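You operate a simulated robot arm through the tools that you are given. There is no shell and no other tool. Be economical: measure what you need, move in short steps, check, and stop when the job is done.

Carry out the task below with a simulated robot arm. There is one attempt and no reset: what you move stays moved.

Task
Soak one pad in each caddy: of each colour the one with the most ml on its print.
Fine: blue for the wall, green for the rack, orange for the cupboard, grey for the floor; outer seats.

The check looks at the end state, three seconds after you hand in, the way a careful person would. Anything else that was tipped, shoved, dropped, spilled or broken makes it a failure.

Robot
A 7-joint arm with a two-finger parallel gripper on a trunk, on a base that drives. Base frame: it is fixed to the floor where the robot stands at the start and does not move with it; the origin is under the middle of the robot, x ahead of it, y to its left, z up; the surface under the hand at the start is at about z = 0.86. Units: m, rad, N and s.
With the tool pointing down near the work surface it reaches from about 0.3 to 0.74 m from the robot's upright axis, wherever it stands. Its first joint turns from -2.007 to 2.007 rad. Places, roughly: outer cupboard seat [0.5, -0.1, 0.9]; outer floor seat [0.5, 0, 0.9]; outer rack seat [0.5, -0.2, 0.9]; outer wall seat [0.5, -0.3, 0.9]. Payload 3.91 kg.
The tool frame sits at the grasp point between the pads (the TCP): z along the fingers, y along the line on which they close. The tips reach 0.03 m beyond it. The gripper opens to 0.11 m. The fingers are 0.02 m wide and 0.01 m thick; the gripper's body (0.048 by 0.112 m) begins 0.055 m behind the TCP.
Orientation is that of the tool frame in the base frame, as a unit quaternion [w, x, y, z]. With the fingers straight down and closing along the base's y, the tool's x points along the base's -x, its y along +y and its z along -z.

Tools
- The arm moves only by the tool send_rows. Its argument "commands" is a list of rows, each a list of 6 numbers: the shift along the base's x, y, z in m, then the turn, a rotation vector about the base's x, y, z in rad. In form: [[x, y, z, ax, ay, az], ...]. A call has 1 to 8 rows; each row shifts and turns the commanded pose from where the row before left it. "gripper" is the opening in per cent of the stroke, from 0 (shut) to 100 (fully open), set as the call begins (left out, the last holds). Rows are played at 5 a second. More than 0.05 m and 0.15 rad between two rows, or a gripper value outside its range, and nothing of the call is played. A pose out of reach is approached as far as the arm can. The call stops where the force on the tool passes 40 N (or 10 N more than at its start, if that is more) or the arm is blocked; 0.2 s more then pass. Each finger travels about 0.108 m/s and halts on what it meets, pressing with about 27 N; the grip force reading is that of the motor and also rises with nothing between the fingers. The clock runs only during rows and for 0.2 s after the last one: add rows that do not move to give the fingers time. The reply holds the time, the measured pose of the TCP, the force on the tool along the base axes, the opening and the grip force, in the units named above and with some noise, with the torque about the TCP (base axes, N m) and any sound that the robot's microphone picked up.
- Cameras (640 x 400 px; columns grow to the right, rows downward): "scene" is now at [0.0066, 0.1273, 1.7387]; the picture's right is [-0.17, -0.99, 0.00], its down [-0.86, 0.15, -0.48] and it looks along [0.48, -0.08, -0.88] (base axes); focal length 269 px, centre (320, 200). "wrist" rides on the gripper at [0.072, 0.017, -0.103] in the tool frame; the picture's right is [-0.23, 0.97, 0.00], its down [-0.76, -0.18, -0.62] and it looks along [-0.61, -0.14, 0.78] (tool axes); focal length 222 px, centre (320, 200). There is no depth. A picture from a camera that has moved, and an enlarged one, comes with that camera's place and axes in the base frame and with its lens. The place of the scene camera against the robot may be out by one fixed shift of up to 0.018 m in any direction.
- grab_frame(camera): a new picture of that camera. No time passes.
- move_column(by): slides the trunk up (or, below 0, down) by that many m; the arm and the scene camera ride with it, the base frame stays. It gives what a move gives, with no picture.
- drive_base(legs): drives the robot by 1 to 6 legs, each [ahead, turn to the left] in m and rad, along the robot's own axes; the way and the turn of a leg run together, so that a leg with both is an arc; at most 1.5 m and 3.142 rad a leg. The arm and the cameras ride along, it lands a little off, and it stops where it bumps. It gives what a move gives.
- pan_tilt(pan, tilt): turns the head with the scene camera to pan (to the left, within 2.705 rad either way) and tilt (down, from -0.506 to 1.204), counted from straight ahead of the robot. It gives what a move gives.
- inspect(camera, box): a new picture of the part [left, top, right, bottom] of that camera's present view, enlarged. No time passes.
- hand_in(): hands the job in; it is judged then, once.

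Work in short steps. Places have to be worked out from the pictures, the camera data and where the tool is seen: move nearer, look again, correct. Check each grasp and each placing, and mend what went wrong. You have 120 turns and 90 pictures in all, those below and enlarged ones among them. Open the gripper and draw the arm clear of the work before you hand the job in, unless the task says otherwise; then end with one line.

The tools are called by a JSON object that holds its "method" and its "body". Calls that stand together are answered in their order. send_rows: Moves the arm, as the interface text tells. Its arguments: {"type":"object","properties":{"commands":{"type":"array","items":{"type":"array","items":{"type":"number"}}},"gripper":{"type":"number"}},"required":["commands"]} The other tools are called the same way: move_column (by) slides the trunk up or down; drive_base (legs) drives the base; pan_tilt (pan, tilt) turns the head that bears the scene camera; grab_frame (camera) takes a picture; inspect (camera, box) takes an enlarged picture of a part of a camera's view; hand_in () hands the job in.

At the start:

```text
time_s: 0.0
tcp_pos: [0.462, 0.2866, 1.1779]
tool_rot: [0.0, 0.0, 1.0, 0.0]
force: [-0.3, -0.2, -0.2]
ft_torque: [-0.04, -0.01, -0.05]
grip_width: 0.1102
grasp_force: 0.1
trunk travel left (down, up): [-0.875, 0.115]
robot x, y, heading: [0.0002, -0.002, -0.001]
head pan, tilt: [-0.169, 1.066]
```

scene: 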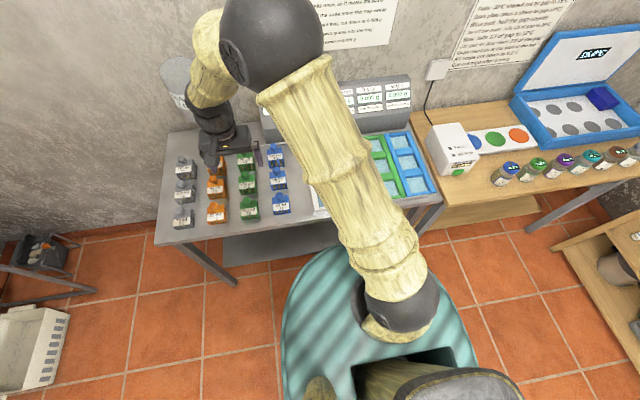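
wrist: 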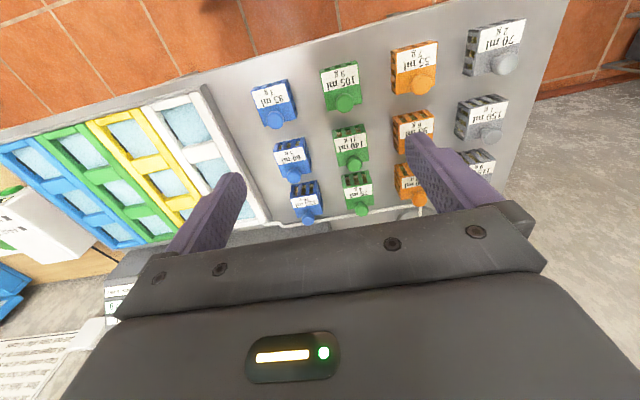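

I start by reading the notes on the wall and the labels of the pads (the picture is too small to read them yet).

{"method": "inspect", "body": {"camera": "scene", "box": [160, 130, 320, 230]}}

{"method": "inspect", "body": {"camera": "wrist", "box": [230, 10, 550, 210]}}

{"method": "pan_tilt", "body": {"pan": -0.3, "tilt": 0.5}}

```text
4.00 times, centred on (240, 180) of scene
camera zoom: at [0.0066, 0.1273, 1.7387], right [-0.17, -0.99, 0.0], down [-0.86, 0.15, -0.48], along [0.48, -0.08, -0.88], focal length 1076 px, centre (640, 280)
```

zoom: 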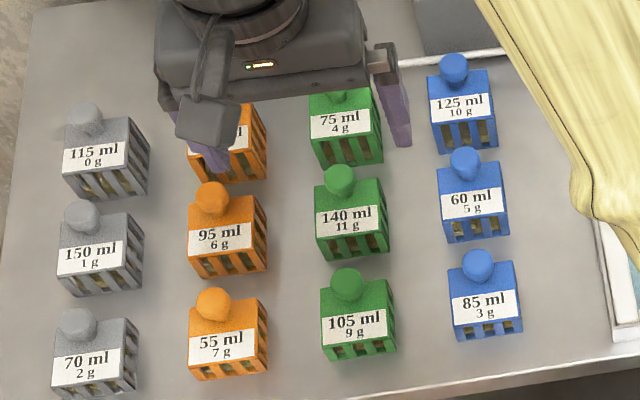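

```text
2.00 times, centred on (390, 110) of wrist
camera zoom: at [0.3888, 0.305, 1.2815], right [0.23, 0.97, 0.0], down [0.76, -0.18, 0.62], along [0.61, -0.14, -0.78], focal length 444 px, centre (180, 380)
```

zoom: 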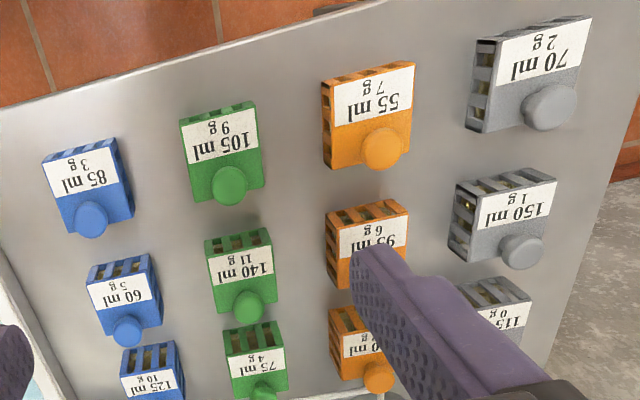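

```text
time_s: 1.0
tcp_pos: [0.4618, 0.2867, 1.1774]
tool_rot: [0.0, 0.0, 1.0, 0.0]
force: [0.1, -0.2, 0.0]
ft_torque: [-0.03, 0.0, 0.02]
grip_width: 0.11
grasp_force: 0.1
trunk travel left (down, up): [-0.875, 0.115]
robot x, y, heading: [0.0016, -0.0007, -0.001]
head pan, tilt: [-0.3, 0.499]
```

Best so far: grey 150, green 140, blue 125; the third orange one is hidden. I look at the wall notes now.

{"method": "grab_frame", "body": {"camera": "scene"}}

{"method": "inspect", "body": {"camera": "wrist", "box": [370, 130, 530, 230]}}

```text
85 pictures are left
camera scene: at [0.0292, 0.1114, 1.7842], right [-0.3, -0.96, 0.0], down [-0.46, 0.14, -0.88], along [0.84, -0.26, -0.48], focal length 269 px, centre (320, 200)
```

scene: 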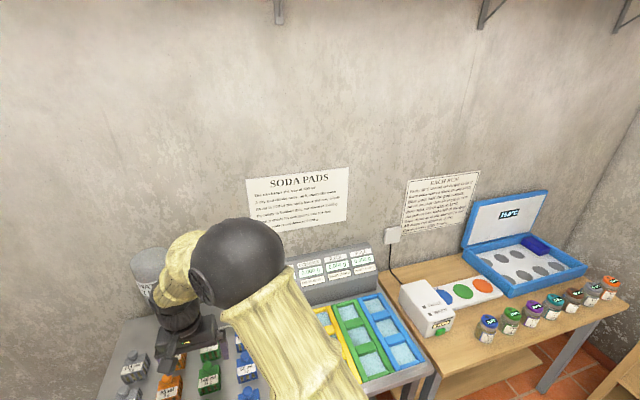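

```text
4.00 times, centred on (450, 180) of wrist
camera zoom: at [0.3888, 0.305, 1.2815], right [0.23, 0.97, 0.0], down [0.76, -0.18, 0.62], along [0.61, -0.14, -0.78], focal length 888 px, centre (-200, 280)
```

zoom: 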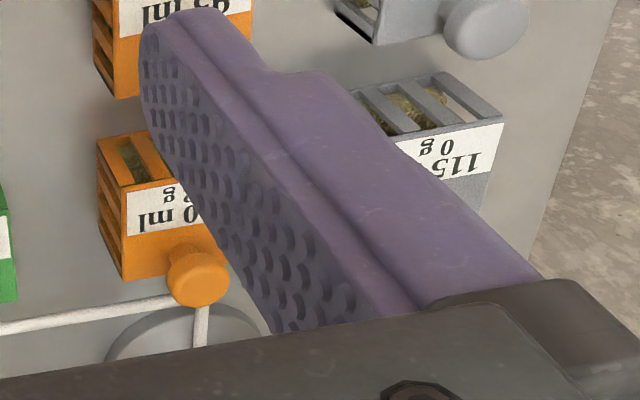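

I read the two notes and the little boards enlarged.

{"method": "inspect", "body": {"camera": "scene", "box": [240, 160, 352, 230]}}

{"method": "inspect", "body": {"camera": "scene", "box": [394, 168, 490, 228]}}

{"method": "inspect", "body": {"camera": "scene", "box": [280, 240, 440, 340]}}

```text
5.71 times, centred on (296, 195) of scene
camera zoom: at [0.0292, 0.1114, 1.7842], right [-0.3, -0.96, 0.0], down [-0.46, 0.14, -0.88], along [0.84, -0.26, -0.48], focal length 1537 px, centre (457, 229)
```

zoom: 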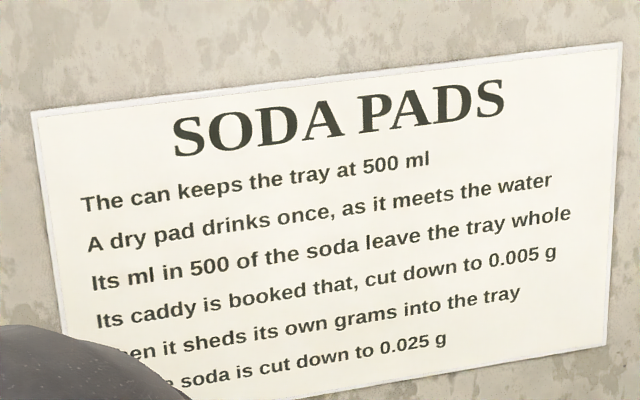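

```text
6.67 times, centred on (442, 198) of scene
camera zoom: at [0.0292, 0.1114, 1.7842], right [-0.3, -0.96, 0.0], down [-0.46, 0.14, -0.88], along [0.84, -0.26, -0.48], focal length 1793 px, centre (-493, 213)
```

zoom: 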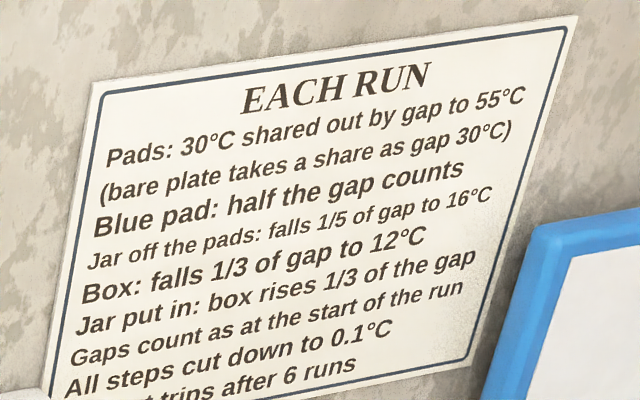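

```text
4.00 times, centred on (360, 290) of scene
camera zoom: at [0.0292, 0.1114, 1.7842], right [-0.3, -0.96, 0.0], down [-0.46, 0.14, -0.88], along [0.84, -0.26, -0.48], focal length 1076 px, centre (160, -160)
```

zoom: 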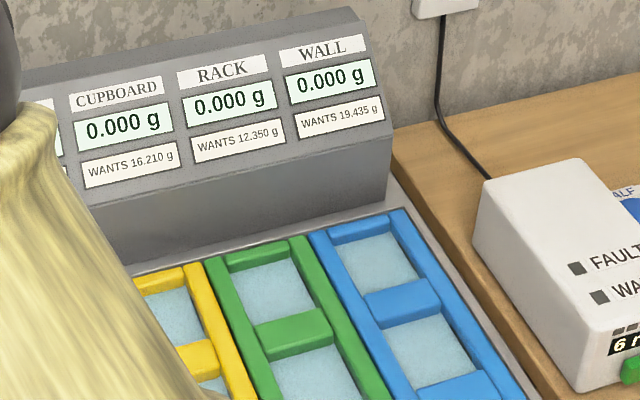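

The order matters: caddies book soda by order and want given amounts. I need the rest of the note, the floor board and the third orange pad, so I swing the arm aside to the left, keeping its height.

{"method": "send_rows", "body": {"commands": [[-0.03, 0.04, 0, 0, 0, 0], [-0.03, 0.04, 0, 0, 0, 0], [-0.03, 0.04, 0, 0, 0, 0], [-0.04, 0.03, 0, 0, 0, 0], [-0.04, 0.03, 0, 0, 0, 0], [-0.04, 0.03, 0, 0, 0, 0], [-0.04, 0.03, 0, 0, 0, 0], [0, 0, 0, 0, 0, 0]]}}

{"method": "pan_tilt", "body": {"pan": -0.1, "tilt": 0.75}}

{"method": "grab_frame", "body": {"camera": "scene"}}

```text
time_s: 2.8
tcp_pos: [0.2121, 0.5253, 1.1784]
tool_rot: [-0.001, 0.001, 1.0, 0.0]
force: [-0.8, 1.2, 0.4]
ft_torque: [0.0, -0.01, 0.01]
grip_width: 0.1101
grasp_force: 0.0
trunk travel left (down, up): [-0.875, 0.115]
robot x, y, heading: [-0.001, 0.0021, 0.005]
head pan, tilt: [-0.3, 0.499]
```

```text
time_s: 3.5
tcp_pos: [0.2119, 0.5281, 1.1775]
tool_rot: [0.0, 0.0, 1.0, 0.0]
force: [0.3, 0.7, 0.3]
ft_torque: [-0.02, 0.0, 0.02]
grip_width: 0.1099
grasp_force: 0.1
trunk travel left (down, up): [-0.875, 0.115]
robot x, y, heading: [-0.0011, 0.0013, -0.003]
head pan, tilt: [-0.099, 0.75]
```

```text
80 pictures are left
camera scene: at [0.0247, 0.1299, 1.7624], right [-0.1, -0.99, 0.0], down [-0.68, 0.07, -0.73], along [0.73, -0.07, -0.68], focal length 269 px, centre (320, 200)
```

scene: 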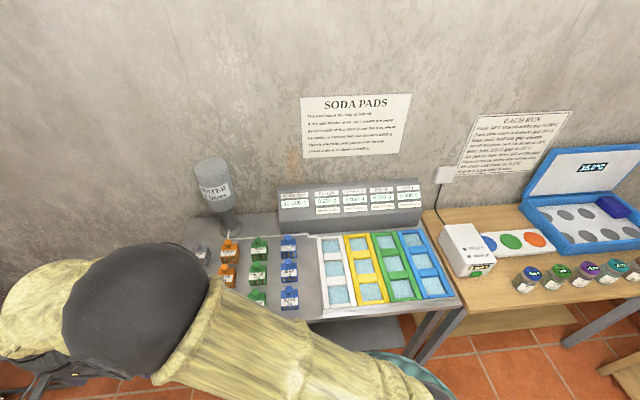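

Arm is clear of notes and boards; I zoom in on each.

{"method": "inspect", "body": {"camera": "scene", "box": [296, 90, 416, 165]}}

{"method": "inspect", "body": {"camera": "scene", "box": [272, 165, 432, 265]}}

{"method": "inspect", "body": {"camera": "scene", "box": [190, 150, 310, 225]}}

{"method": "inspect", "body": {"camera": "scene", "box": [180, 225, 340, 325]}}

```text
5.33 times, centred on (356, 128) of scene
camera zoom: at [0.0247, 0.1299, 1.7624], right [-0.1, -0.99, 0.0], down [-0.68, 0.07, -0.73], along [0.73, -0.07, -0.68], focal length 1435 px, centre (128, 587)
```

zoom: 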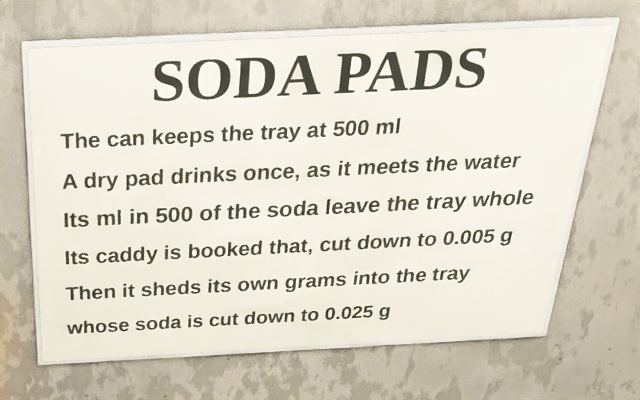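

```text
4.00 times, centred on (352, 215) of scene
camera zoom: at [0.0247, 0.1299, 1.7624], right [-0.1, -0.99, 0.0], down [-0.68, 0.07, -0.73], along [0.73, -0.07, -0.68], focal length 1076 px, centre (192, 140)
```

zoom: 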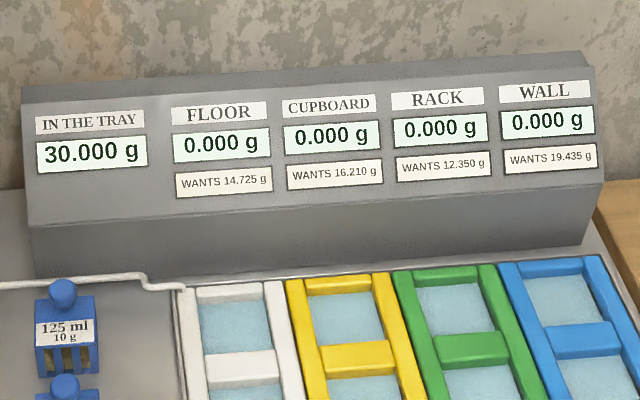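

```text
5.33 times, centred on (250, 188) of scene
camera zoom: at [0.0247, 0.1299, 1.7624], right [-0.1, -0.99, 0.0], down [-0.68, 0.07, -0.73], along [0.73, -0.07, -0.68], focal length 1435 px, centre (693, 267)
```

zoom: 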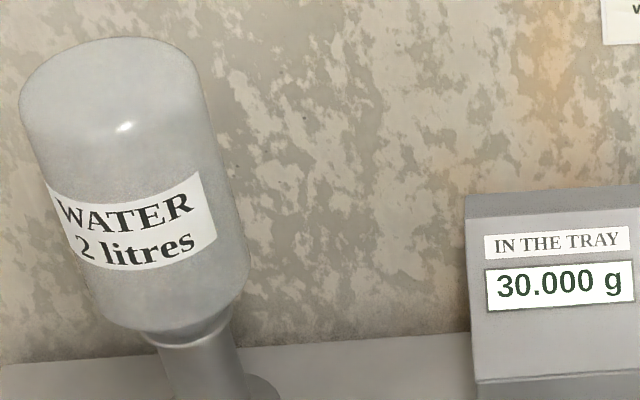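

```text
4.00 times, centred on (260, 275) of scene
camera zoom: at [0.0247, 0.1299, 1.7624], right [-0.1, -0.99, 0.0], down [-0.68, 0.07, -0.73], along [0.73, -0.07, -0.68], focal length 1076 px, centre (560, -100)
```

zoom: 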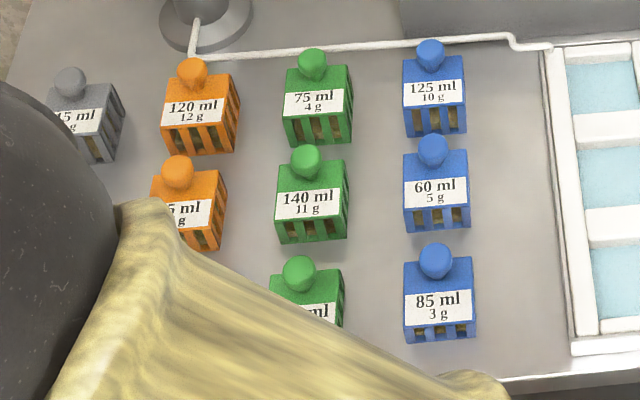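

Chosen: grey 150 → floor, orange 120 → cupboard, green 140 → rack, blue 125 → wall; the WANTS values (needing all twelve pads) don't apply. Blue 125's knob I judge at about (0.70, 0.19), so I bring the hand near it and look with the wrist camera.

{"method": "send_rows", "body": {"commands": [[0.0348, -0.0308, 0, 0, 0, 0], [0.0348, -0.0308, 0, 0, 0, 0], [0.0348, -0.0308, 0, 0, 0, 0], [0.0348, -0.0308, 0, 0, 0, 0], [0.0348, -0.0308, 0, 0, 0, 0], [0.0348, -0.0308, 0, 0, 0, 0], [0.0348, -0.0308, 0, 0, 0, 0], [0.0348, -0.0308, 0, 0, 0, 0]]}}

{"method": "send_rows", "body": {"commands": [[0.0348, -0.0308, -0.03, 0, 0, 0], [0.0348, -0.0308, -0.03, 0, 0, 0], [0, 0, 0, 0, 0, 0]]}}

{"method": "grab_frame", "body": {"camera": "wrist"}}

{"method": "grab_frame", "body": {"camera": "scene"}}

```text
time_s: 5.3
tcp_pos: [0.4917, 0.2789, 1.1765]
tool_rot: [0.0, 0.0, 1.0, 0.0]
force: [0.6, -0.8, 0.2]
ft_torque: [0.03, 0.03, -0.03]
grip_width: 0.1099
grasp_force: 0.1
trunk travel left (down, up): [-0.875, 0.115]
robot x, y, heading: [-0.0013, -0.0005, 0.001]
head pan, tilt: [-0.099, 0.75]
```

```text
refused: row 1 steps farther than a row can; nothing moved
```

```text
75 pictures are left
camera wrist: at [0.419, 0.2966, 1.2805], right [0.23, 0.97, 0.0], down [0.76, -0.18, 0.62], along [0.61, -0.14, -0.78], focal length 222 px, centre (320, 200)
```

wrist: 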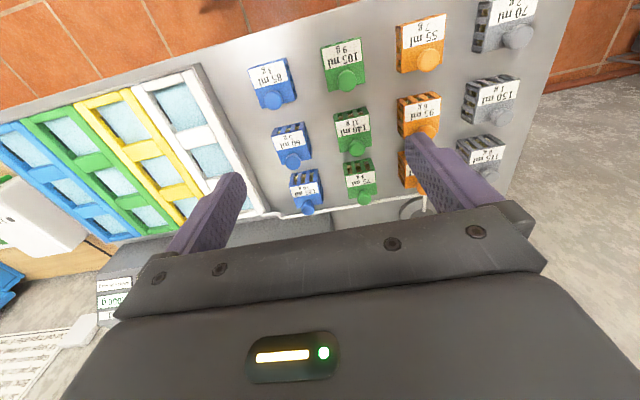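

```text
74 pictures are left
camera scene: at [0.0261, 0.1287, 1.7624], right [-0.1, -0.99, 0.0], down [-0.68, 0.07, -0.73], along [0.73, -0.07, -0.68], focal length 269 px, centre (320, 200)
```

scene: 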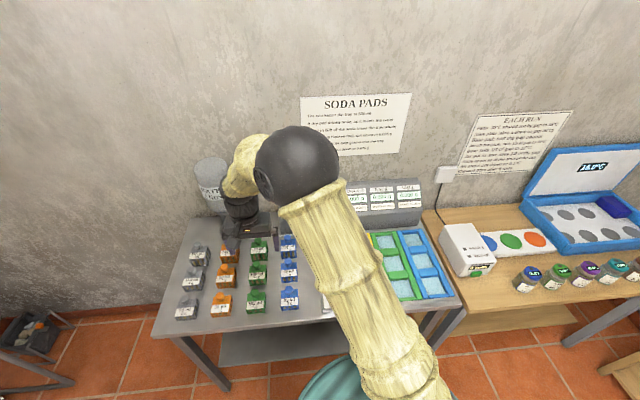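

Green 140's knob comes out at (0.595, 0.31) from both cameras, blue 125's near (0.706, 0.20). I go closer to blue and half-close the gripper.

{"method": "send_rows", "body": {"commands": [[0.03, -0.03, 0, 0, 0, 0], [0.03, -0.03, -0.02, 0, 0, 0], [0.02, -0.01, -0.04, 0, 0, 0], [0, 0, -0.03, 0, 0, 0], [0, 0, 0, 0, 0, 0]], "gripper": 55}}

{"method": "grab_frame", "body": {"camera": "wrist"}}

```text
time_s: 6.5
tcp_pos: [0.5702, 0.2102, 1.0882]
tool_rot: [0.0, 0.0, 1.0, -0.001]
force: [0.1, -0.9, -0.4]
ft_torque: [0.02, -0.03, -0.01]
grip_width: 0.0604
grasp_force: 0.0
trunk travel left (down, up): [-0.875, 0.115]
robot x, y, heading: [-0.0007, -0.0004, 0.0]
head pan, tilt: [-0.099, 0.75]
```

```text
73 pictures are left
camera wrist: at [0.4972, 0.2281, 1.1913], right [0.23, 0.97, 0.0], down [0.76, -0.18, 0.62], along [0.61, -0.14, -0.78], focal length 222 px, centre (320, 200)
```

wrist: 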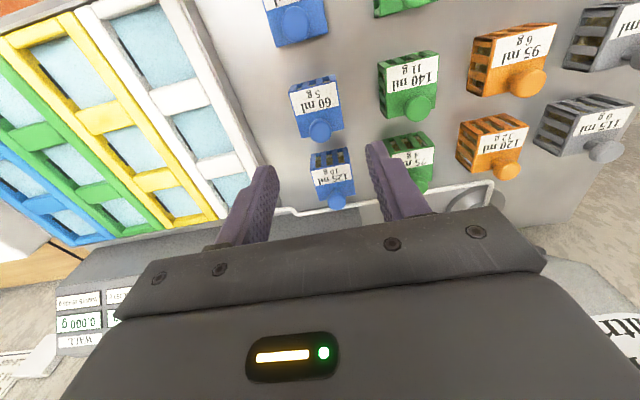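

I enlarge blue 125 to understand its form (where the knob sits, how tall the body is).

{"method": "inspect", "body": {"camera": "wrist", "box": [270, 110, 430, 210]}}

{"method": "inspect", "body": {"camera": "scene", "box": [160, 230, 320, 330]}}

```text
4.00 times, centred on (350, 160) of wrist
camera zoom: at [0.4972, 0.2281, 1.1913], right [0.23, 0.97, 0.0], down [0.76, -0.18, 0.62], along [0.61, -0.14, -0.78], focal length 888 px, centre (200, 360)
```

zoom: 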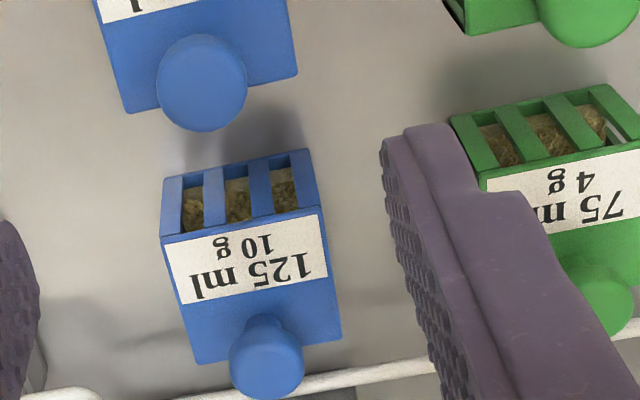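

```text
4.00 times, centred on (240, 280) of scene
camera zoom: at [0.0249, 0.1296, 1.7624], right [-0.1, -0.99, 0.0], down [-0.68, 0.07, -0.73], along [0.73, -0.07, -0.68], focal length 1076 px, centre (640, -120)
```

zoom: 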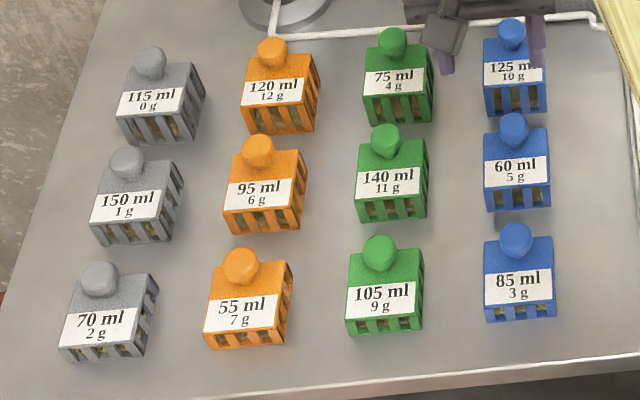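

The body is about 6 cm square, top at z≈0.907, with a ~28 mm knob near its back edge at about (0.709, 0.206, 0.93). I'll grip by the knob; first hover above it.

{"method": "send_rows", "body": {"commands": [[0.045, 0, 0, 0, 0, 0], [0.045, -0.002, 0, 0, 0, 0], [0.045, -0.002, 0, 0, 0, 0], [0, 0, -0.04, 0, 0, 0], [0, 0, -0.04, 0, 0, 0], [0, 0, 0, 0, 0, 0]]}}

{"method": "grab_frame", "body": {"camera": "wrist"}}

{"method": "inspect", "body": {"camera": "scene", "box": [220, 190, 340, 265]}}

```text
time_s: 8.0
tcp_pos: [0.705, 0.2061, 1.0068]
tool_rot: [0.001, -0.001, 1.0, 0.001]
force: [-0.4, -0.1, 0.1]
ft_torque: [0.0, 0.0, 0.0]
grip_width: 0.0604
grasp_force: 0.1
trunk travel left (down, up): [-0.875, 0.115]
robot x, y, heading: [-0.0007, -0.0005, 0.004]
head pan, tilt: [-0.099, 0.75]
```

```text
70 pictures are left
camera wrist: at [0.632, 0.2237, 1.1111], right [0.23, 0.97, 0.0], down [0.76, -0.18, 0.62], along [0.61, -0.14, -0.78], focal length 222 px, centre (320, 200)
```

wrist: 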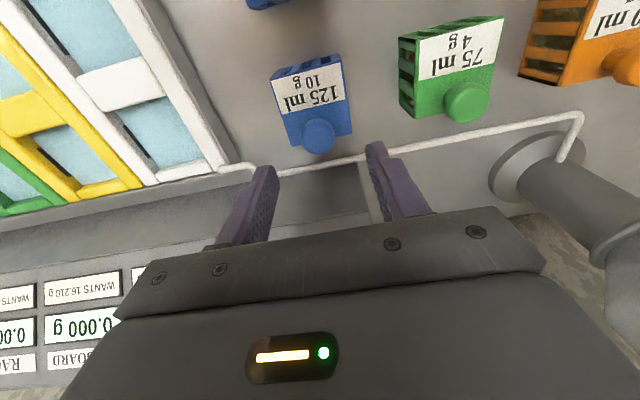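

```text
5.33 times, centred on (280, 228) of scene
camera zoom: at [0.0237, 0.1299, 1.7624], right [-0.1, -0.99, 0.0], down [-0.68, 0.07, -0.73], along [0.73, -0.07, -0.68], focal length 1435 px, centre (533, 53)
```

zoom: 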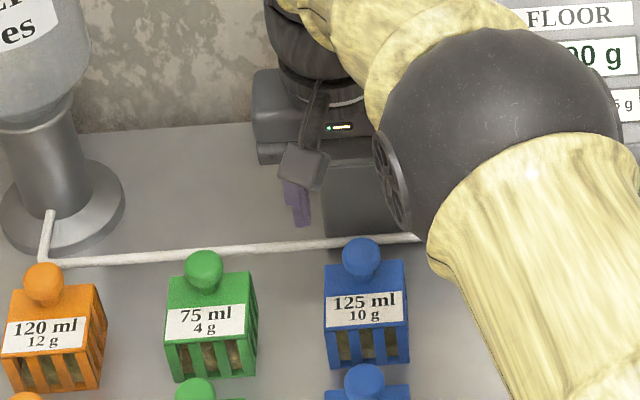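

Triangulating the two wrist views puts the knob's head at (0.698, 0.2075, 0.942). I go down to TCP z≈0.95 (tips about 0.92, above the body) and close.

{"method": "send_rows", "body": {"commands": [[-0.007, 0.0015, -0.02, 0, 0, 0], [0, 0, -0.02, 0, 0, 0], [0, 0, -0.016, 0, 0, 0], [0, 0, 0, 0, 0, 0]]}}

{"method": "grab_frame", "body": {"camera": "wrist"}}

```text
time_s: 8.9
tcp_pos: [0.6989, 0.208, 0.9516]
tool_rot: [0.001, 0.0, 1.0, 0.0]
force: [-0.9, -0.1, -0.4]
ft_torque: [0.01, 0.04, 0.04]
grip_width: 0.0606
grasp_force: 0.1
trunk travel left (down, up): [-0.875, 0.115]
robot x, y, heading: [0.0005, 0.0022, -0.001]
head pan, tilt: [-0.099, 0.75]
```

```text
68 pictures are left
camera wrist: at [0.6252, 0.2259, 1.0553], right [0.23, 0.97, 0.0], down [0.76, -0.18, 0.62], along [0.61, -0.14, -0.78], focal length 222 px, centre (320, 200)
```

wrist: 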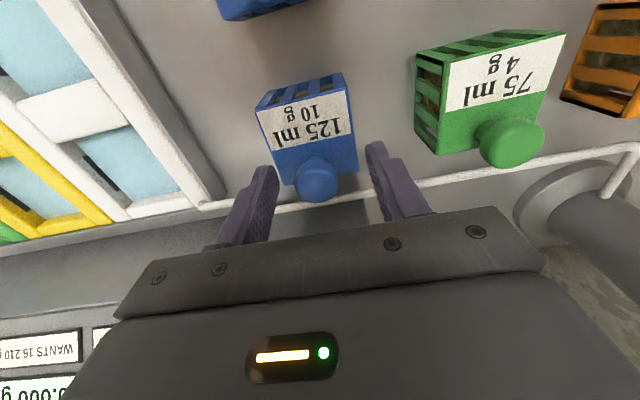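

The knob is centred between the fingers. I close on it.

{"method": "send_rows", "body": {"commands": [[0, 0, 0, 0, 0, 0], [0, 0, 0, 0, 0, 0], [0, 0, 0, 0, 0, 0]], "gripper": 0}}

{"method": "send_rows", "body": {"commands": [[0, 0, 0.03, 0, 0, 0], [0, 0, 0.04, 0, 0, 0], [0, 0, 0.04, 0, 0, 0], [0, 0, 0.02, 0, 0, 0], [0, 0, 0, 0, 0, 0]]}}

{"method": "grab_frame", "body": {"camera": "wrist"}}

```text
time_s: 9.8
tcp_pos: [0.6983, 0.2072, 0.9514]
tool_rot: [0.0, 0.0, 1.0, 0.0]
force: [0.5, -0.3, -0.4]
ft_torque: [0.02, -0.02, -0.03]
grip_width: 0.0241
grasp_force: 26.5
trunk travel left (down, up): [-0.875, 0.115]
robot x, y, heading: [-0.0006, -0.0018, 0.005]
head pan, tilt: [-0.099, 0.75]
```

```text
time_s: 10.9
tcp_pos: [0.6985, 0.2079, 1.0806]
tool_rot: [0.001, 0.0, 1.0, 0.0]
force: [-0.2, -0.1, -1.0]
ft_torque: [0.02, -0.02, 0.01]
grip_width: 0.0238
grasp_force: 27.0
trunk travel left (down, up): [-0.875, 0.115]
robot x, y, heading: [0.0032, 0.0011, 0.004]
head pan, tilt: [-0.099, 0.75]
```

```text
67 pictures are left
camera wrist: at [0.6249, 0.2258, 1.1857], right [0.23, 0.97, 0.0], down [0.76, -0.18, 0.62], along [0.61, -0.14, -0.78], focal length 222 px, centre (320, 200)
```

wrist: 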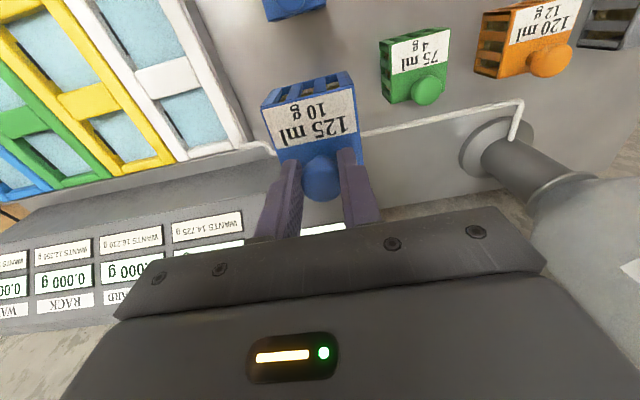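

Blue 125 is held (1 N, width 24 mm). I carry it, high, toward the caddies and look at the wall caddy's seats with both cameras.

{"method": "send_rows", "body": {"commands": [[-0.04, -0.02, 0.01, 0, 0, 0], [-0.04, -0.03, 0.01, 0, 0, 0], [-0.04, -0.03, 0.01, 0, 0, 0], [-0.04, -0.03, 0, 0, 0, 0], [-0.03, -0.04, 0, 0, 0, 0], [-0.03, -0.04, 0, 0, 0, 0], [-0.03, -0.04, 0, 0, 0, 0], [-0.02, -0.04, 0, 0, 0, 0]]}}

{"method": "send_rows", "body": {"commands": [[0, -0.045, 0, 0, 0, 0], [0, -0.045, 0, 0, 0, 0], [0, -0.045, 0, 0, 0, 0], [0, 0, 0, 0, 0, 0]]}}

{"method": "grab_frame", "body": {"camera": "wrist"}}

{"method": "grab_frame", "body": {"camera": "scene"}}

```text
refused: row 2 steps farther than a row can; nothing moved
```

```text
time_s: 11.9
tcp_pos: [0.6974, 0.0733, 1.0822]
tool_rot: [0.0, 0.0, 1.0, -0.001]
force: [-0.4, -0.3, 0.0]
ft_torque: [-0.03, 0.0, 0.04]
grip_width: 0.0238
grasp_force: 27.5
trunk travel left (down, up): [-0.875, 0.115]
robot x, y, heading: [-0.002, -0.0004, -0.0]
head pan, tilt: [-0.099, 0.75]
```

```text
66 pictures are left
camera wrist: at [0.6242, 0.0913, 1.1849], right [0.23, 0.97, 0.0], down [0.76, -0.18, 0.62], along [0.61, -0.14, -0.78], focal length 222 px, centre (320, 200)
```

wrist: 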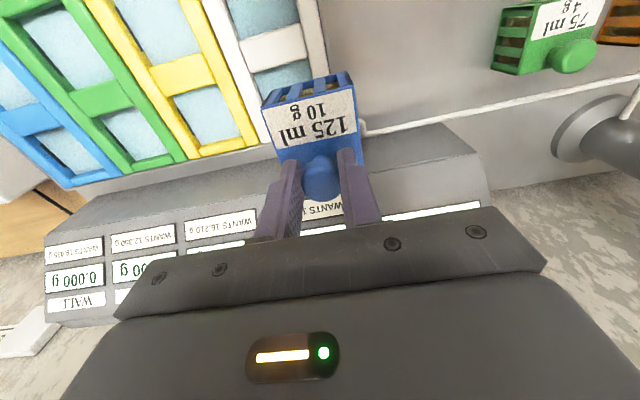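

```text
65 pictures are left
camera scene: at [0.0249, 0.1316, 1.7622], right [-0.1, -1.0, 0.0], down [-0.68, 0.07, -0.73], along [0.73, -0.07, -0.68], focal length 269 px, centre (320, 200)
```

scene: 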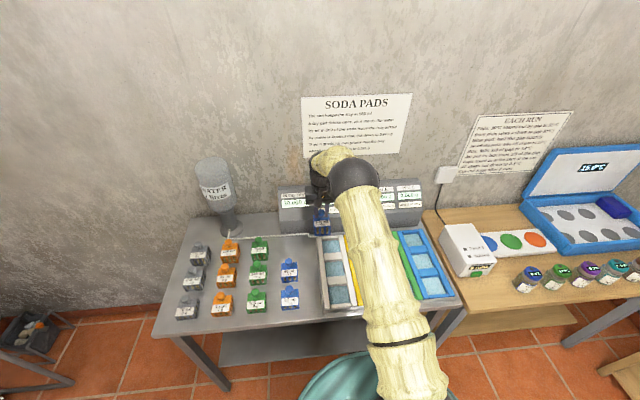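

No harm; steps must stay under 5 cm in total. I move on to about (0.43, -0.19) and look again.

{"method": "send_rows", "body": {"commands": [[-0.033, -0.033, 0.004, 0, 0, 0], [-0.033, -0.033, 0.004, 0, 0, 0], [-0.033, -0.033, 0.004, 0, 0, 0], [-0.033, -0.033, 0.004, 0, 0, 0], [-0.033, -0.033, 0.004, 0, 0, 0], [-0.033, -0.033, 0, 0, 0, 0], [-0.033, -0.033, 0, 0, 0, 0], [-0.033, -0.033, 0, 0, 0, 0]]}}

{"method": "grab_frame", "body": {"camera": "wrist"}}

{"method": "grab_frame", "body": {"camera": "scene"}}

```text
time_s: 13.8
tcp_pos: [0.4328, -0.1932, 1.1021]
tool_rot: [0.0, -0.001, 1.0, 0.001]
force: [0.1, -0.5, -0.9]
ft_torque: [0.01, 0.0, -0.02]
grip_width: 0.024
grasp_force: 27.2
trunk travel left (down, up): [-0.875, 0.115]
robot x, y, heading: [0.0007, 0.0008, 0.005]
head pan, tilt: [-0.099, 0.75]
```

```text
64 pictures are left
camera wrist: at [0.3597, -0.1753, 1.2063], right [0.23, 0.97, 0.0], down [0.76, -0.18, 0.62], along [0.61, -0.14, -0.78], focal length 222 px, centre (320, 200)
```

wrist: 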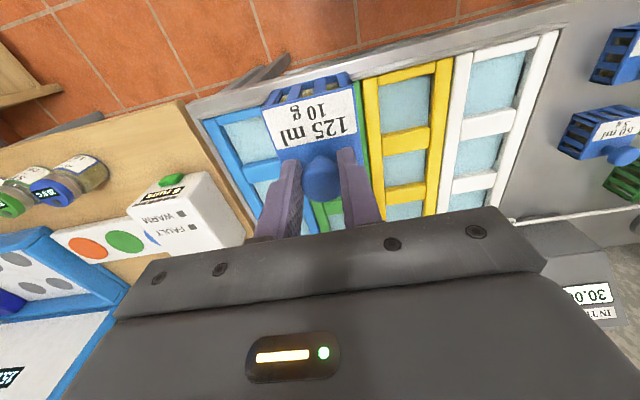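

```text
63 pictures are left
camera scene: at [0.0233, 0.1283, 1.7625], right [-0.1, -0.99, 0.0], down [-0.68, 0.07, -0.73], along [0.73, -0.07, -0.68], focal length 269 px, centre (320, 200)
```

scene: 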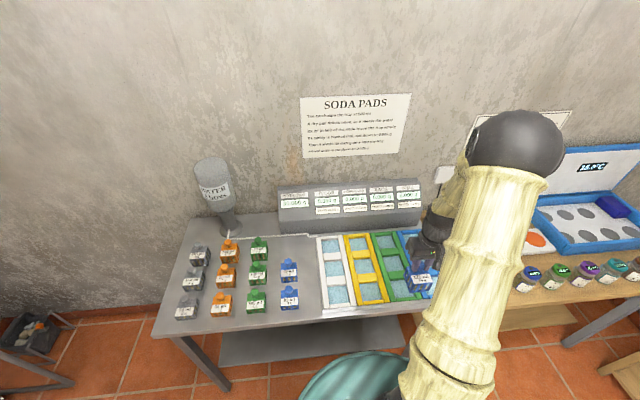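

Outer seats appear at x≈0.46, y≈0.025 / -0.085 / -0.19 / -0.29. The held pad hides part of the blue seat, so I shift left 6 cm for a clear view.

{"method": "send_rows", "body": {"commands": [[-0.015, 0.03, 0, 0, 0, 0], [-0.015, 0.035, 0, 0, 0, 0], [0, 0, 0, 0, 0, 0]]}}

{"method": "inspect", "body": {"camera": "wrist", "box": [140, 30, 460, 230]}}

```text
time_s: 14.6
tcp_pos: [0.4051, -0.1269, 1.1018]
tool_rot: [0.001, 0.0, 1.0, 0.0]
force: [-0.4, 0.4, -0.8]
ft_torque: [-0.03, -0.02, 0.02]
grip_width: 0.0242
grasp_force: 27.3
trunk travel left (down, up): [-0.875, 0.115]
robot x, y, heading: [0.0006, 0.001, -0.004]
head pan, tilt: [-0.099, 0.75]
```

```text
2.00 times, centred on (300, 130) of wrist
camera zoom: at [0.3309, -0.1083, 1.206], right [0.23, 0.97, 0.0], down [0.76, -0.18, 0.62], along [0.61, -0.14, -0.78], focal length 444 px, centre (360, 340)
```

zoom: 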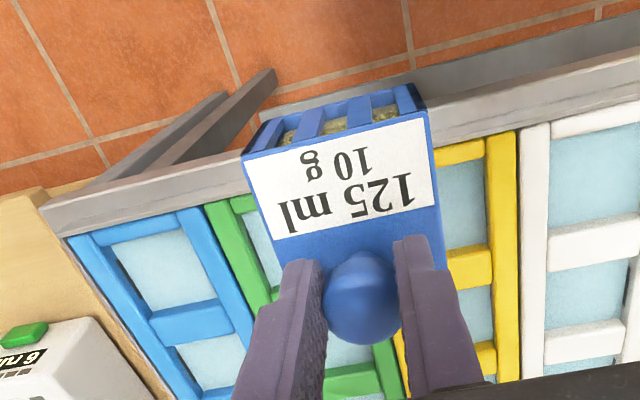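

Refined with the frame top at z≈0.876: the blue outer window spans x 0.445–0.516, y -0.346…-0.279. With the pad's body centre about 9 mm nearer than the TCP, I hover the TCP at (0.49, -0.315).

{"method": "send_rows", "body": {"commands": [[0.018, -0.038, 0, 0, 0, 0], [0.018, -0.038, 0, 0, 0, 0], [0.018, -0.038, 0, 0, 0, 0], [0.018, -0.038, 0, 0, 0, 0], [0.013, -0.036, 0, 0, 0, 0], [0, 0, -0.045, 0, 0, 0], [0, 0, -0.045, 0, 0, 0], [0, 0, 0, 0, 0, 0]]}}

{"method": "grab_frame", "body": {"camera": "wrist"}}

{"method": "inspect", "body": {"camera": "scene", "box": [340, 200, 500, 300]}}

```text
time_s: 16.4
tcp_pos: [0.4896, -0.3143, 1.0127]
tool_rot: [0.001, 0.0, 1.0, -0.001]
force: [0.4, -0.2, 0.2]
ft_torque: [-0.02, -0.02, 0.02]
grip_width: 0.0238
grasp_force: 26.7
trunk travel left (down, up): [-0.875, 0.115]
robot x, y, heading: [0.0013, 0.0012, 0.0]
head pan, tilt: [-0.099, 0.75]
```

```text
61 pictures are left
camera wrist: at [0.4159, -0.2959, 1.1159], right [0.23, 0.97, 0.0], down [0.76, -0.18, 0.62], along [0.61, -0.14, -0.78], focal length 222 px, centre (320, 200)
```

wrist: 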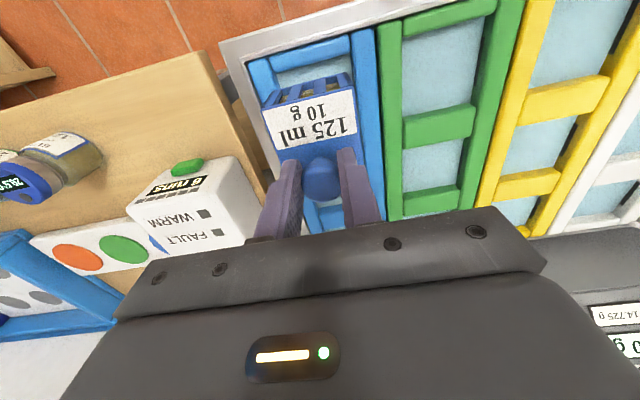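

```text
4.00 times, centred on (420, 250) of scene
camera zoom: at [0.0242, 0.1305, 1.7623], right [-0.1, -1.0, 0.0], down [-0.68, 0.07, -0.73], along [0.73, -0.07, -0.68], focal length 1076 px, centre (-80, 0)
```

zoom: 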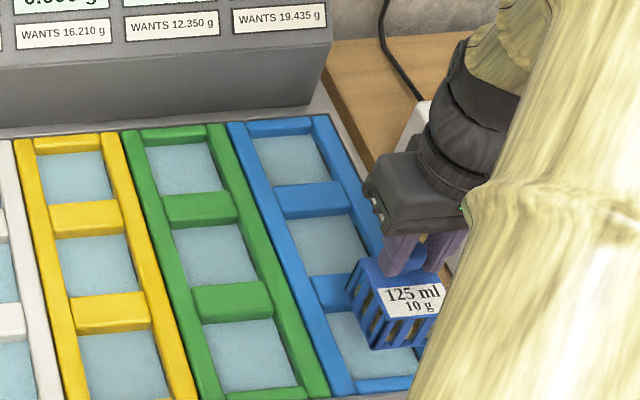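

I enlarge the wrist view to check alignment of the pad with the blue window.

{"method": "inspect", "body": {"camera": "wrist", "box": [230, 20, 390, 120]}}

```text
4.00 times, centred on (310, 70) of wrist
camera zoom: at [0.4159, -0.2959, 1.1159], right [0.23, 0.97, 0.0], down [0.76, -0.18, 0.62], along [0.61, -0.14, -0.78], focal length 888 px, centre (360, 720)
```

zoom: 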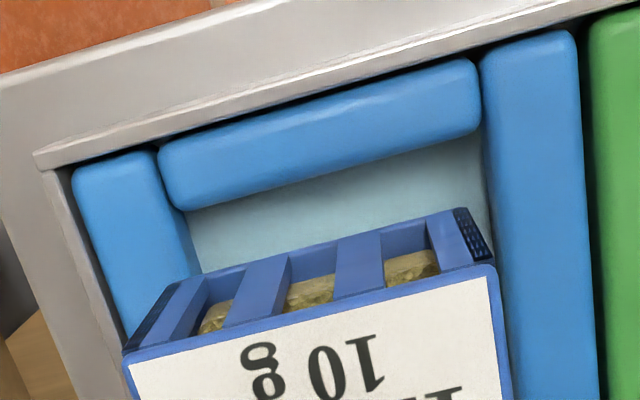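

Pad front at x=0.450, y centre -0.3115; window front inner edge 0.444, centre y -0.309. I shift 2 mm left and lower carefully.

{"method": "send_rows", "body": {"commands": [[0, 0.0025, -0.015, 0, 0, 0], [0, 0, -0.015, 0, 0, 0], [0, 0, -0.015, 0, 0, 0], [0, 0, -0.005, 0, 0, 0], [0, 0, 0, 0, 0, 0]]}}

{"method": "inspect", "body": {"camera": "wrist", "box": [230, 20, 390, 120]}}

```text
time_s: 17.6
tcp_pos: [0.4894, -0.3121, 0.9609]
tool_rot: [0.0, 0.0, 1.0, 0.0]
force: [-0.5, 0.1, -0.8]
ft_torque: [-0.01, 0.01, -0.02]
grip_width: 0.0241
grasp_force: 26.9
trunk travel left (down, up): [-0.875, 0.115]
robot x, y, heading: [0.0004, -0.0024, 0.001]
head pan, tilt: [-0.099, 0.75]
```

```text
4.00 times, centred on (310, 70) of wrist
camera zoom: at [0.4167, -0.2938, 1.0649], right [0.23, 0.97, 0.0], down [0.76, -0.18, 0.62], along [0.61, -0.14, -0.78], focal length 888 px, centre (360, 720)
```

zoom: 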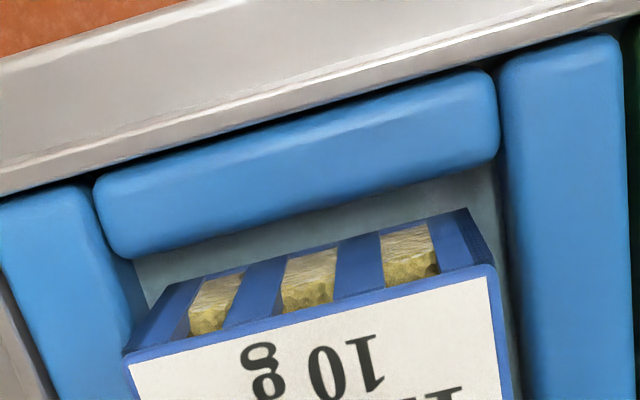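

Alignment is good and nothing touches yet. I lower on in small steps.

{"method": "send_rows", "body": {"commands": [[0, 0, -0.004, 0, 0, 0], [0, 0, -0.004, 0, 0, 0], [0, 0, -0.003, 0, 0, 0], [0, 0, 0, 0, 0, 0]]}}

{"method": "inspect", "body": {"camera": "wrist", "box": [230, 20, 390, 120]}}

{"method": "grab_frame", "body": {"camera": "scene"}}

```text
time_s: 18.6
tcp_pos: [0.4882, -0.3118, 0.9534]
tool_rot: [0.003, 0.001, 1.0, -0.002]
force: [2.6, -2.9, 23.3]
ft_torque: [-0.13, -0.14, 0.04]
grip_width: 0.0239
grasp_force: 26.8
trunk travel left (down, up): [-0.875, 0.115]
robot x, y, heading: [-0.0001, 0.0009, -0.002]
head pan, tilt: [-0.099, 0.75]
```

```text
4.00 times, centred on (310, 70) of wrist
camera zoom: at [0.416, -0.2933, 1.0562], right [0.23, 0.97, 0.0], down [0.76, -0.18, 0.63], along [0.61, -0.14, -0.78], focal length 888 px, centre (360, 720)
```

zoom: 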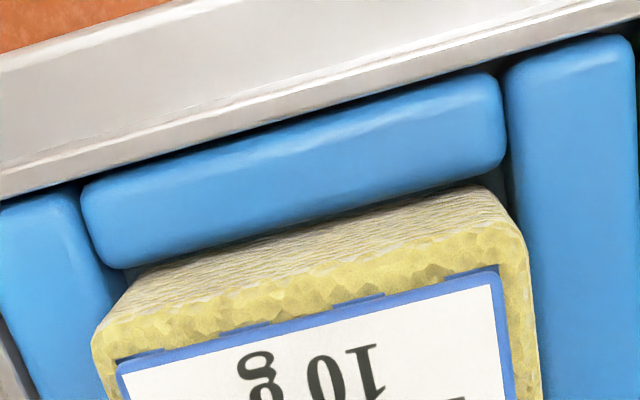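

```text
56 pictures are left
camera scene: at [0.0228, 0.1309, 1.7625], right [-0.1, -1.0, 0.0], down [-0.68, 0.07, -0.73], along [0.73, -0.07, -0.68], focal length 269 px, centre (320, 200)
```

scene: 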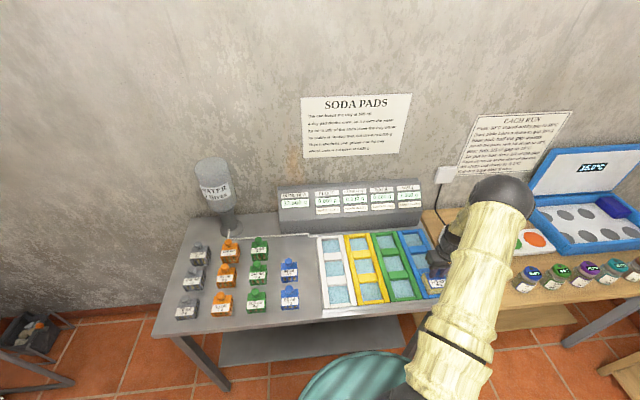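

It has soaked and swelled inside the window; the hand presses with 23 N. I ease up 2 mm, open, and rise; then check the boards.

{"method": "send_rows", "body": {"commands": [[0, 0, 0.002, 0, 0, 0], [0, 0, 0, 0, 0, 0]]}}

{"method": "send_rows", "body": {"commands": [[0, 0, 0, 0, 0, 0], [0, 0, 0, 0, 0, 0], [0, 0, 0.02, 0, 0, 0], [0, 0, 0.04, 0, 0, 0], [0, 0, 0.045, 0, 0, 0], [0, 0, 0.045, 0, 0, 0], [0, 0, 0, 0, 0, 0]], "gripper": 55}}

{"method": "grab_frame", "body": {"camera": "wrist"}}

{"method": "inspect", "body": {"camera": "scene", "box": [272, 175, 464, 295]}}

```text
time_s: 19.1
tcp_pos: [0.4884, -0.3107, 0.9523]
tool_rot: [0.0, 0.001, 1.0, 0.0]
force: [3.5, -1.5, 12.8]
ft_torque: [-0.08, -0.48, -0.02]
grip_width: 0.0237
grasp_force: 26.9
trunk travel left (down, up): [-0.875, 0.115]
robot x, y, heading: [-0.0005, 0.0005, 0.001]
head pan, tilt: [-0.099, 0.75]
```

```text
time_s: 20.8
tcp_pos: [0.4896, -0.3124, 1.1023]
tool_rot: [-0.001, 0.0, 1.0, 0.0]
force: [-0.1, 0.7, -0.1]
ft_torque: [0.0, 0.01, -0.05]
grip_width: 0.0607
grasp_force: 0.0
trunk travel left (down, up): [-0.875, 0.115]
robot x, y, heading: [0.0003, -0.0027, -0.001]
head pan, tilt: [-0.099, 0.75]
```

```text
55 pictures are left
camera wrist: at [0.4164, -0.2942, 1.2063], right [0.23, 0.97, 0.0], down [0.76, -0.18, 0.62], along [0.61, -0.14, -0.78], focal length 222 px, centre (320, 200)
```

wrist: 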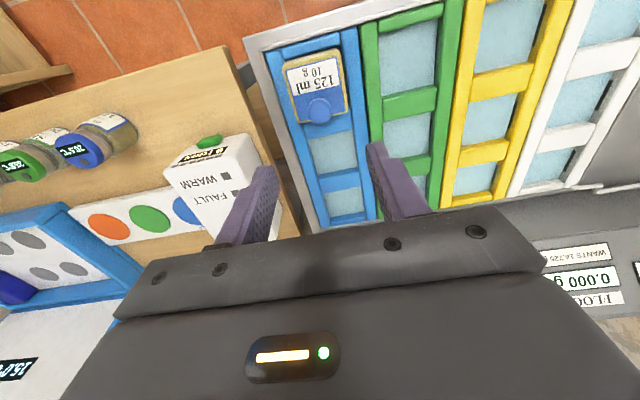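

```text
3.33 times, centred on (368, 235) of scene
camera zoom: at [0.0255, 0.1292, 1.7624], right [-0.1, -0.99, 0.0], down [-0.68, 0.07, -0.73], along [0.73, -0.07, -0.68], focal length 897 px, centre (160, 83)
```

zoom: 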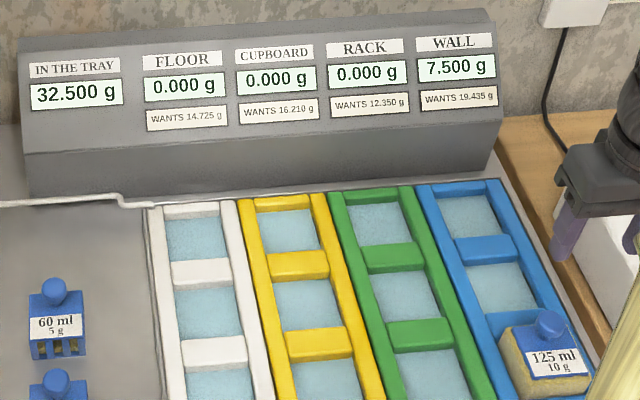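

Wall shows 7.500 g, pad seated level. Next green 140, about (0.595, 0.31); I move to view it from behind.

{"method": "send_rows", "body": {"commands": [[0, 0.047, 0, 0, 0, 0], [0, 0.047, 0, 0, 0, 0], [0, 0.047, 0, 0, 0, 0], [0, 0.047, 0, 0, 0, 0], [0, 0.047, 0, 0, 0, 0], [0, 0.047, 0, 0, 0, 0], [0, 0.047, 0, 0, 0, 0], [0, 0.047, 0, 0, 0, 0]]}}

{"method": "send_rows", "body": {"commands": [[0, 0.047, 0, 0, 0, 0], [0, 0.047, 0, 0, 0, 0], [0, 0.047, 0, 0, 0, 0], [0, 0.047, 0, 0, 0, 0], [0, 0.047, 0, 0, 0, 0], [0, 0.01, 0, 0, 0, 0], [0, 0, 0, 0, 0, 0]]}}

{"method": "inspect", "body": {"camera": "wrist", "box": [230, 100, 390, 200]}}

```text
time_s: 22.6
tcp_pos: [0.4874, 0.0658, 1.1012]
tool_rot: [0.001, 0.002, 1.0, -0.001]
force: [-0.6, -0.8, -0.1]
ft_torque: [-0.01, -0.01, 0.0]
grip_width: 0.0605
grasp_force: 0.0
trunk travel left (down, up): [-0.875, 0.115]
robot x, y, heading: [0.0007, -0.0027, 0.002]
head pan, tilt: [-0.099, 0.75]
```

```text
time_s: 24.1
tcp_pos: [0.4879, 0.3098, 1.1033]
tool_rot: [0.0, 0.0, 1.0, -0.001]
force: [0.6, 0.4, -0.7]
ft_torque: [-0.03, 0.0, 0.01]
grip_width: 0.0606
grasp_force: 0.0
trunk travel left (down, up): [-0.875, 0.115]
robot x, y, heading: [0.0025, 0.0028, 0.002]
head pan, tilt: [-0.099, 0.75]
```

```text
4.00 times, centred on (310, 150) of wrist
camera zoom: at [0.4151, 0.3285, 1.2064], right [0.23, 0.97, 0.0], down [0.76, -0.18, 0.62], along [0.61, -0.14, -0.78], focal length 888 px, centre (360, 400)
```

zoom: 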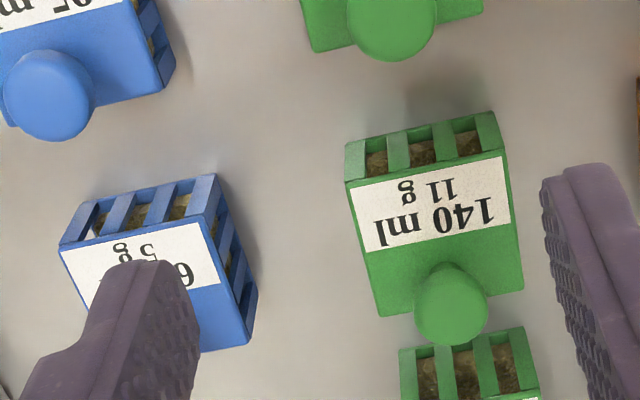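

Green 140's knob: (0.589, 0.322). I move over it and descend to 0.952, pausing above for a check.

{"method": "send_rows", "body": {"commands": [[0.034, 0.004, 0, 0, 0, 0], [0.034, 0.004, 0, 0, 0, 0], [0.033, 0.0038, -0.01, 0, 0, 0], [0, 0, -0.045, 0, 0, 0], [0, 0, -0.046, 0, 0, 0], [0, 0, 0, 0, 0, 0]]}}

{"method": "grab_frame", "body": {"camera": "wrist"}}

```text
time_s: 25.6
tcp_pos: [0.5895, 0.3217, 1.0028]
tool_rot: [0.001, -0.001, 1.0, 0.0]
force: [-0.6, -0.7, 0.7]
ft_torque: [0.02, 0.02, -0.03]
grip_width: 0.0607
grasp_force: 0.0
trunk travel left (down, up): [-0.875, 0.115]
robot x, y, heading: [0.0007, 0.0018, 0.002]
head pan, tilt: [-0.099, 0.75]
```

```text
52 pictures are left
camera wrist: at [0.516, 0.3399, 1.1062], right [0.23, 0.97, 0.0], down [0.76, -0.18, 0.62], along [0.61, -0.14, -0.78], focal length 222 px, centre (320, 200)
```

wrist: 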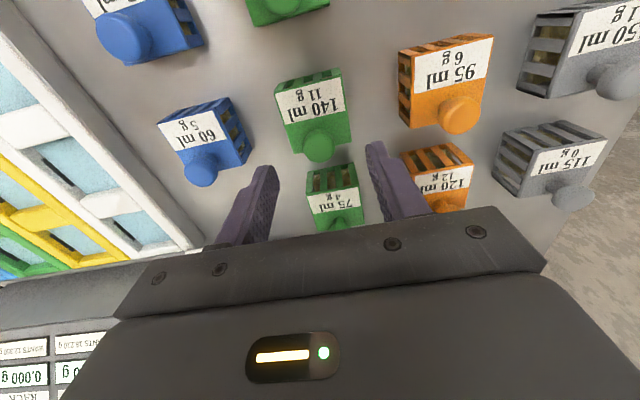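

Consistent (0.5886, 0.3235). I descend and close.

{"method": "send_rows", "body": {"commands": [[0, 0.001, -0.02, 0, 0, 0], [0, 0, -0.02, 0, 0, 0], [0, 0, -0.011, 0, 0, 0], [0, 0, 0, 0, 0, 0]]}}

{"method": "send_rows", "body": {"commands": [[0, 0, 0, 0, 0, 0], [0, 0, 0, 0, 0, 0], [0, 0, 0, 0, 0, 0]], "gripper": 0}}

{"method": "send_rows", "body": {"commands": [[0, 0, 0.03, 0, 0, 0], [0, 0, 0.04, 0, 0, 0], [0, 0, 0.04, 0, 0, 0], [0, 0, 0.03, 0, 0, 0], [0, 0, 0, 0, 0, 0]]}}

{"method": "grab_frame", "body": {"camera": "wrist"}}

```text
time_s: 26.6
tcp_pos: [0.5888, 0.3225, 0.9515]
tool_rot: [0.0, 0.0, 1.0, 0.0]
force: [-0.1, -0.5, 0.4]
ft_torque: [-0.03, 0.0, -0.02]
grip_width: 0.0603
grasp_force: 0.0
trunk travel left (down, up): [-0.875, 0.115]
robot x, y, heading: [-0.0018, 0.0044, -0.001]
head pan, tilt: [-0.099, 0.75]
```

```text
time_s: 27.4
tcp_pos: [0.5897, 0.3238, 0.9517]
tool_rot: [0.001, 0.0, 1.0, 0.0]
force: [0.1, 0.4, 0.3]
ft_torque: [0.02, -0.02, 0.0]
grip_width: 0.0239
grasp_force: 27.4
trunk travel left (down, up): [-0.875, 0.115]
robot x, y, heading: [0.0008, 0.0031, -0.001]
head pan, tilt: [-0.099, 0.75]
```

```text
time_s: 28.6
tcp_pos: [0.5901, 0.3217, 1.092]
tool_rot: [0.0, 0.0, 1.0, 0.0]
force: [0.3, -0.1, -1.0]
ft_torque: [0.02, -0.02, 0.0]
grip_width: 0.0239
grasp_force: 27.0
trunk travel left (down, up): [-0.875, 0.115]
robot x, y, heading: [-0.0006, 0.0008, 0.001]
head pan, tilt: [-0.099, 0.75]
```

```text
51 pictures are left
camera wrist: at [0.5172, 0.3401, 1.1945], right [0.23, 0.97, 0.0], down [0.76, -0.18, 0.62], along [0.61, -0.14, -0.78], focal length 222 px, centre (320, 200)
```

wrist: 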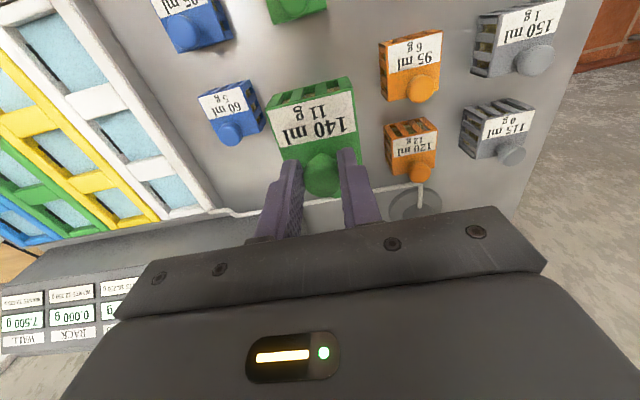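

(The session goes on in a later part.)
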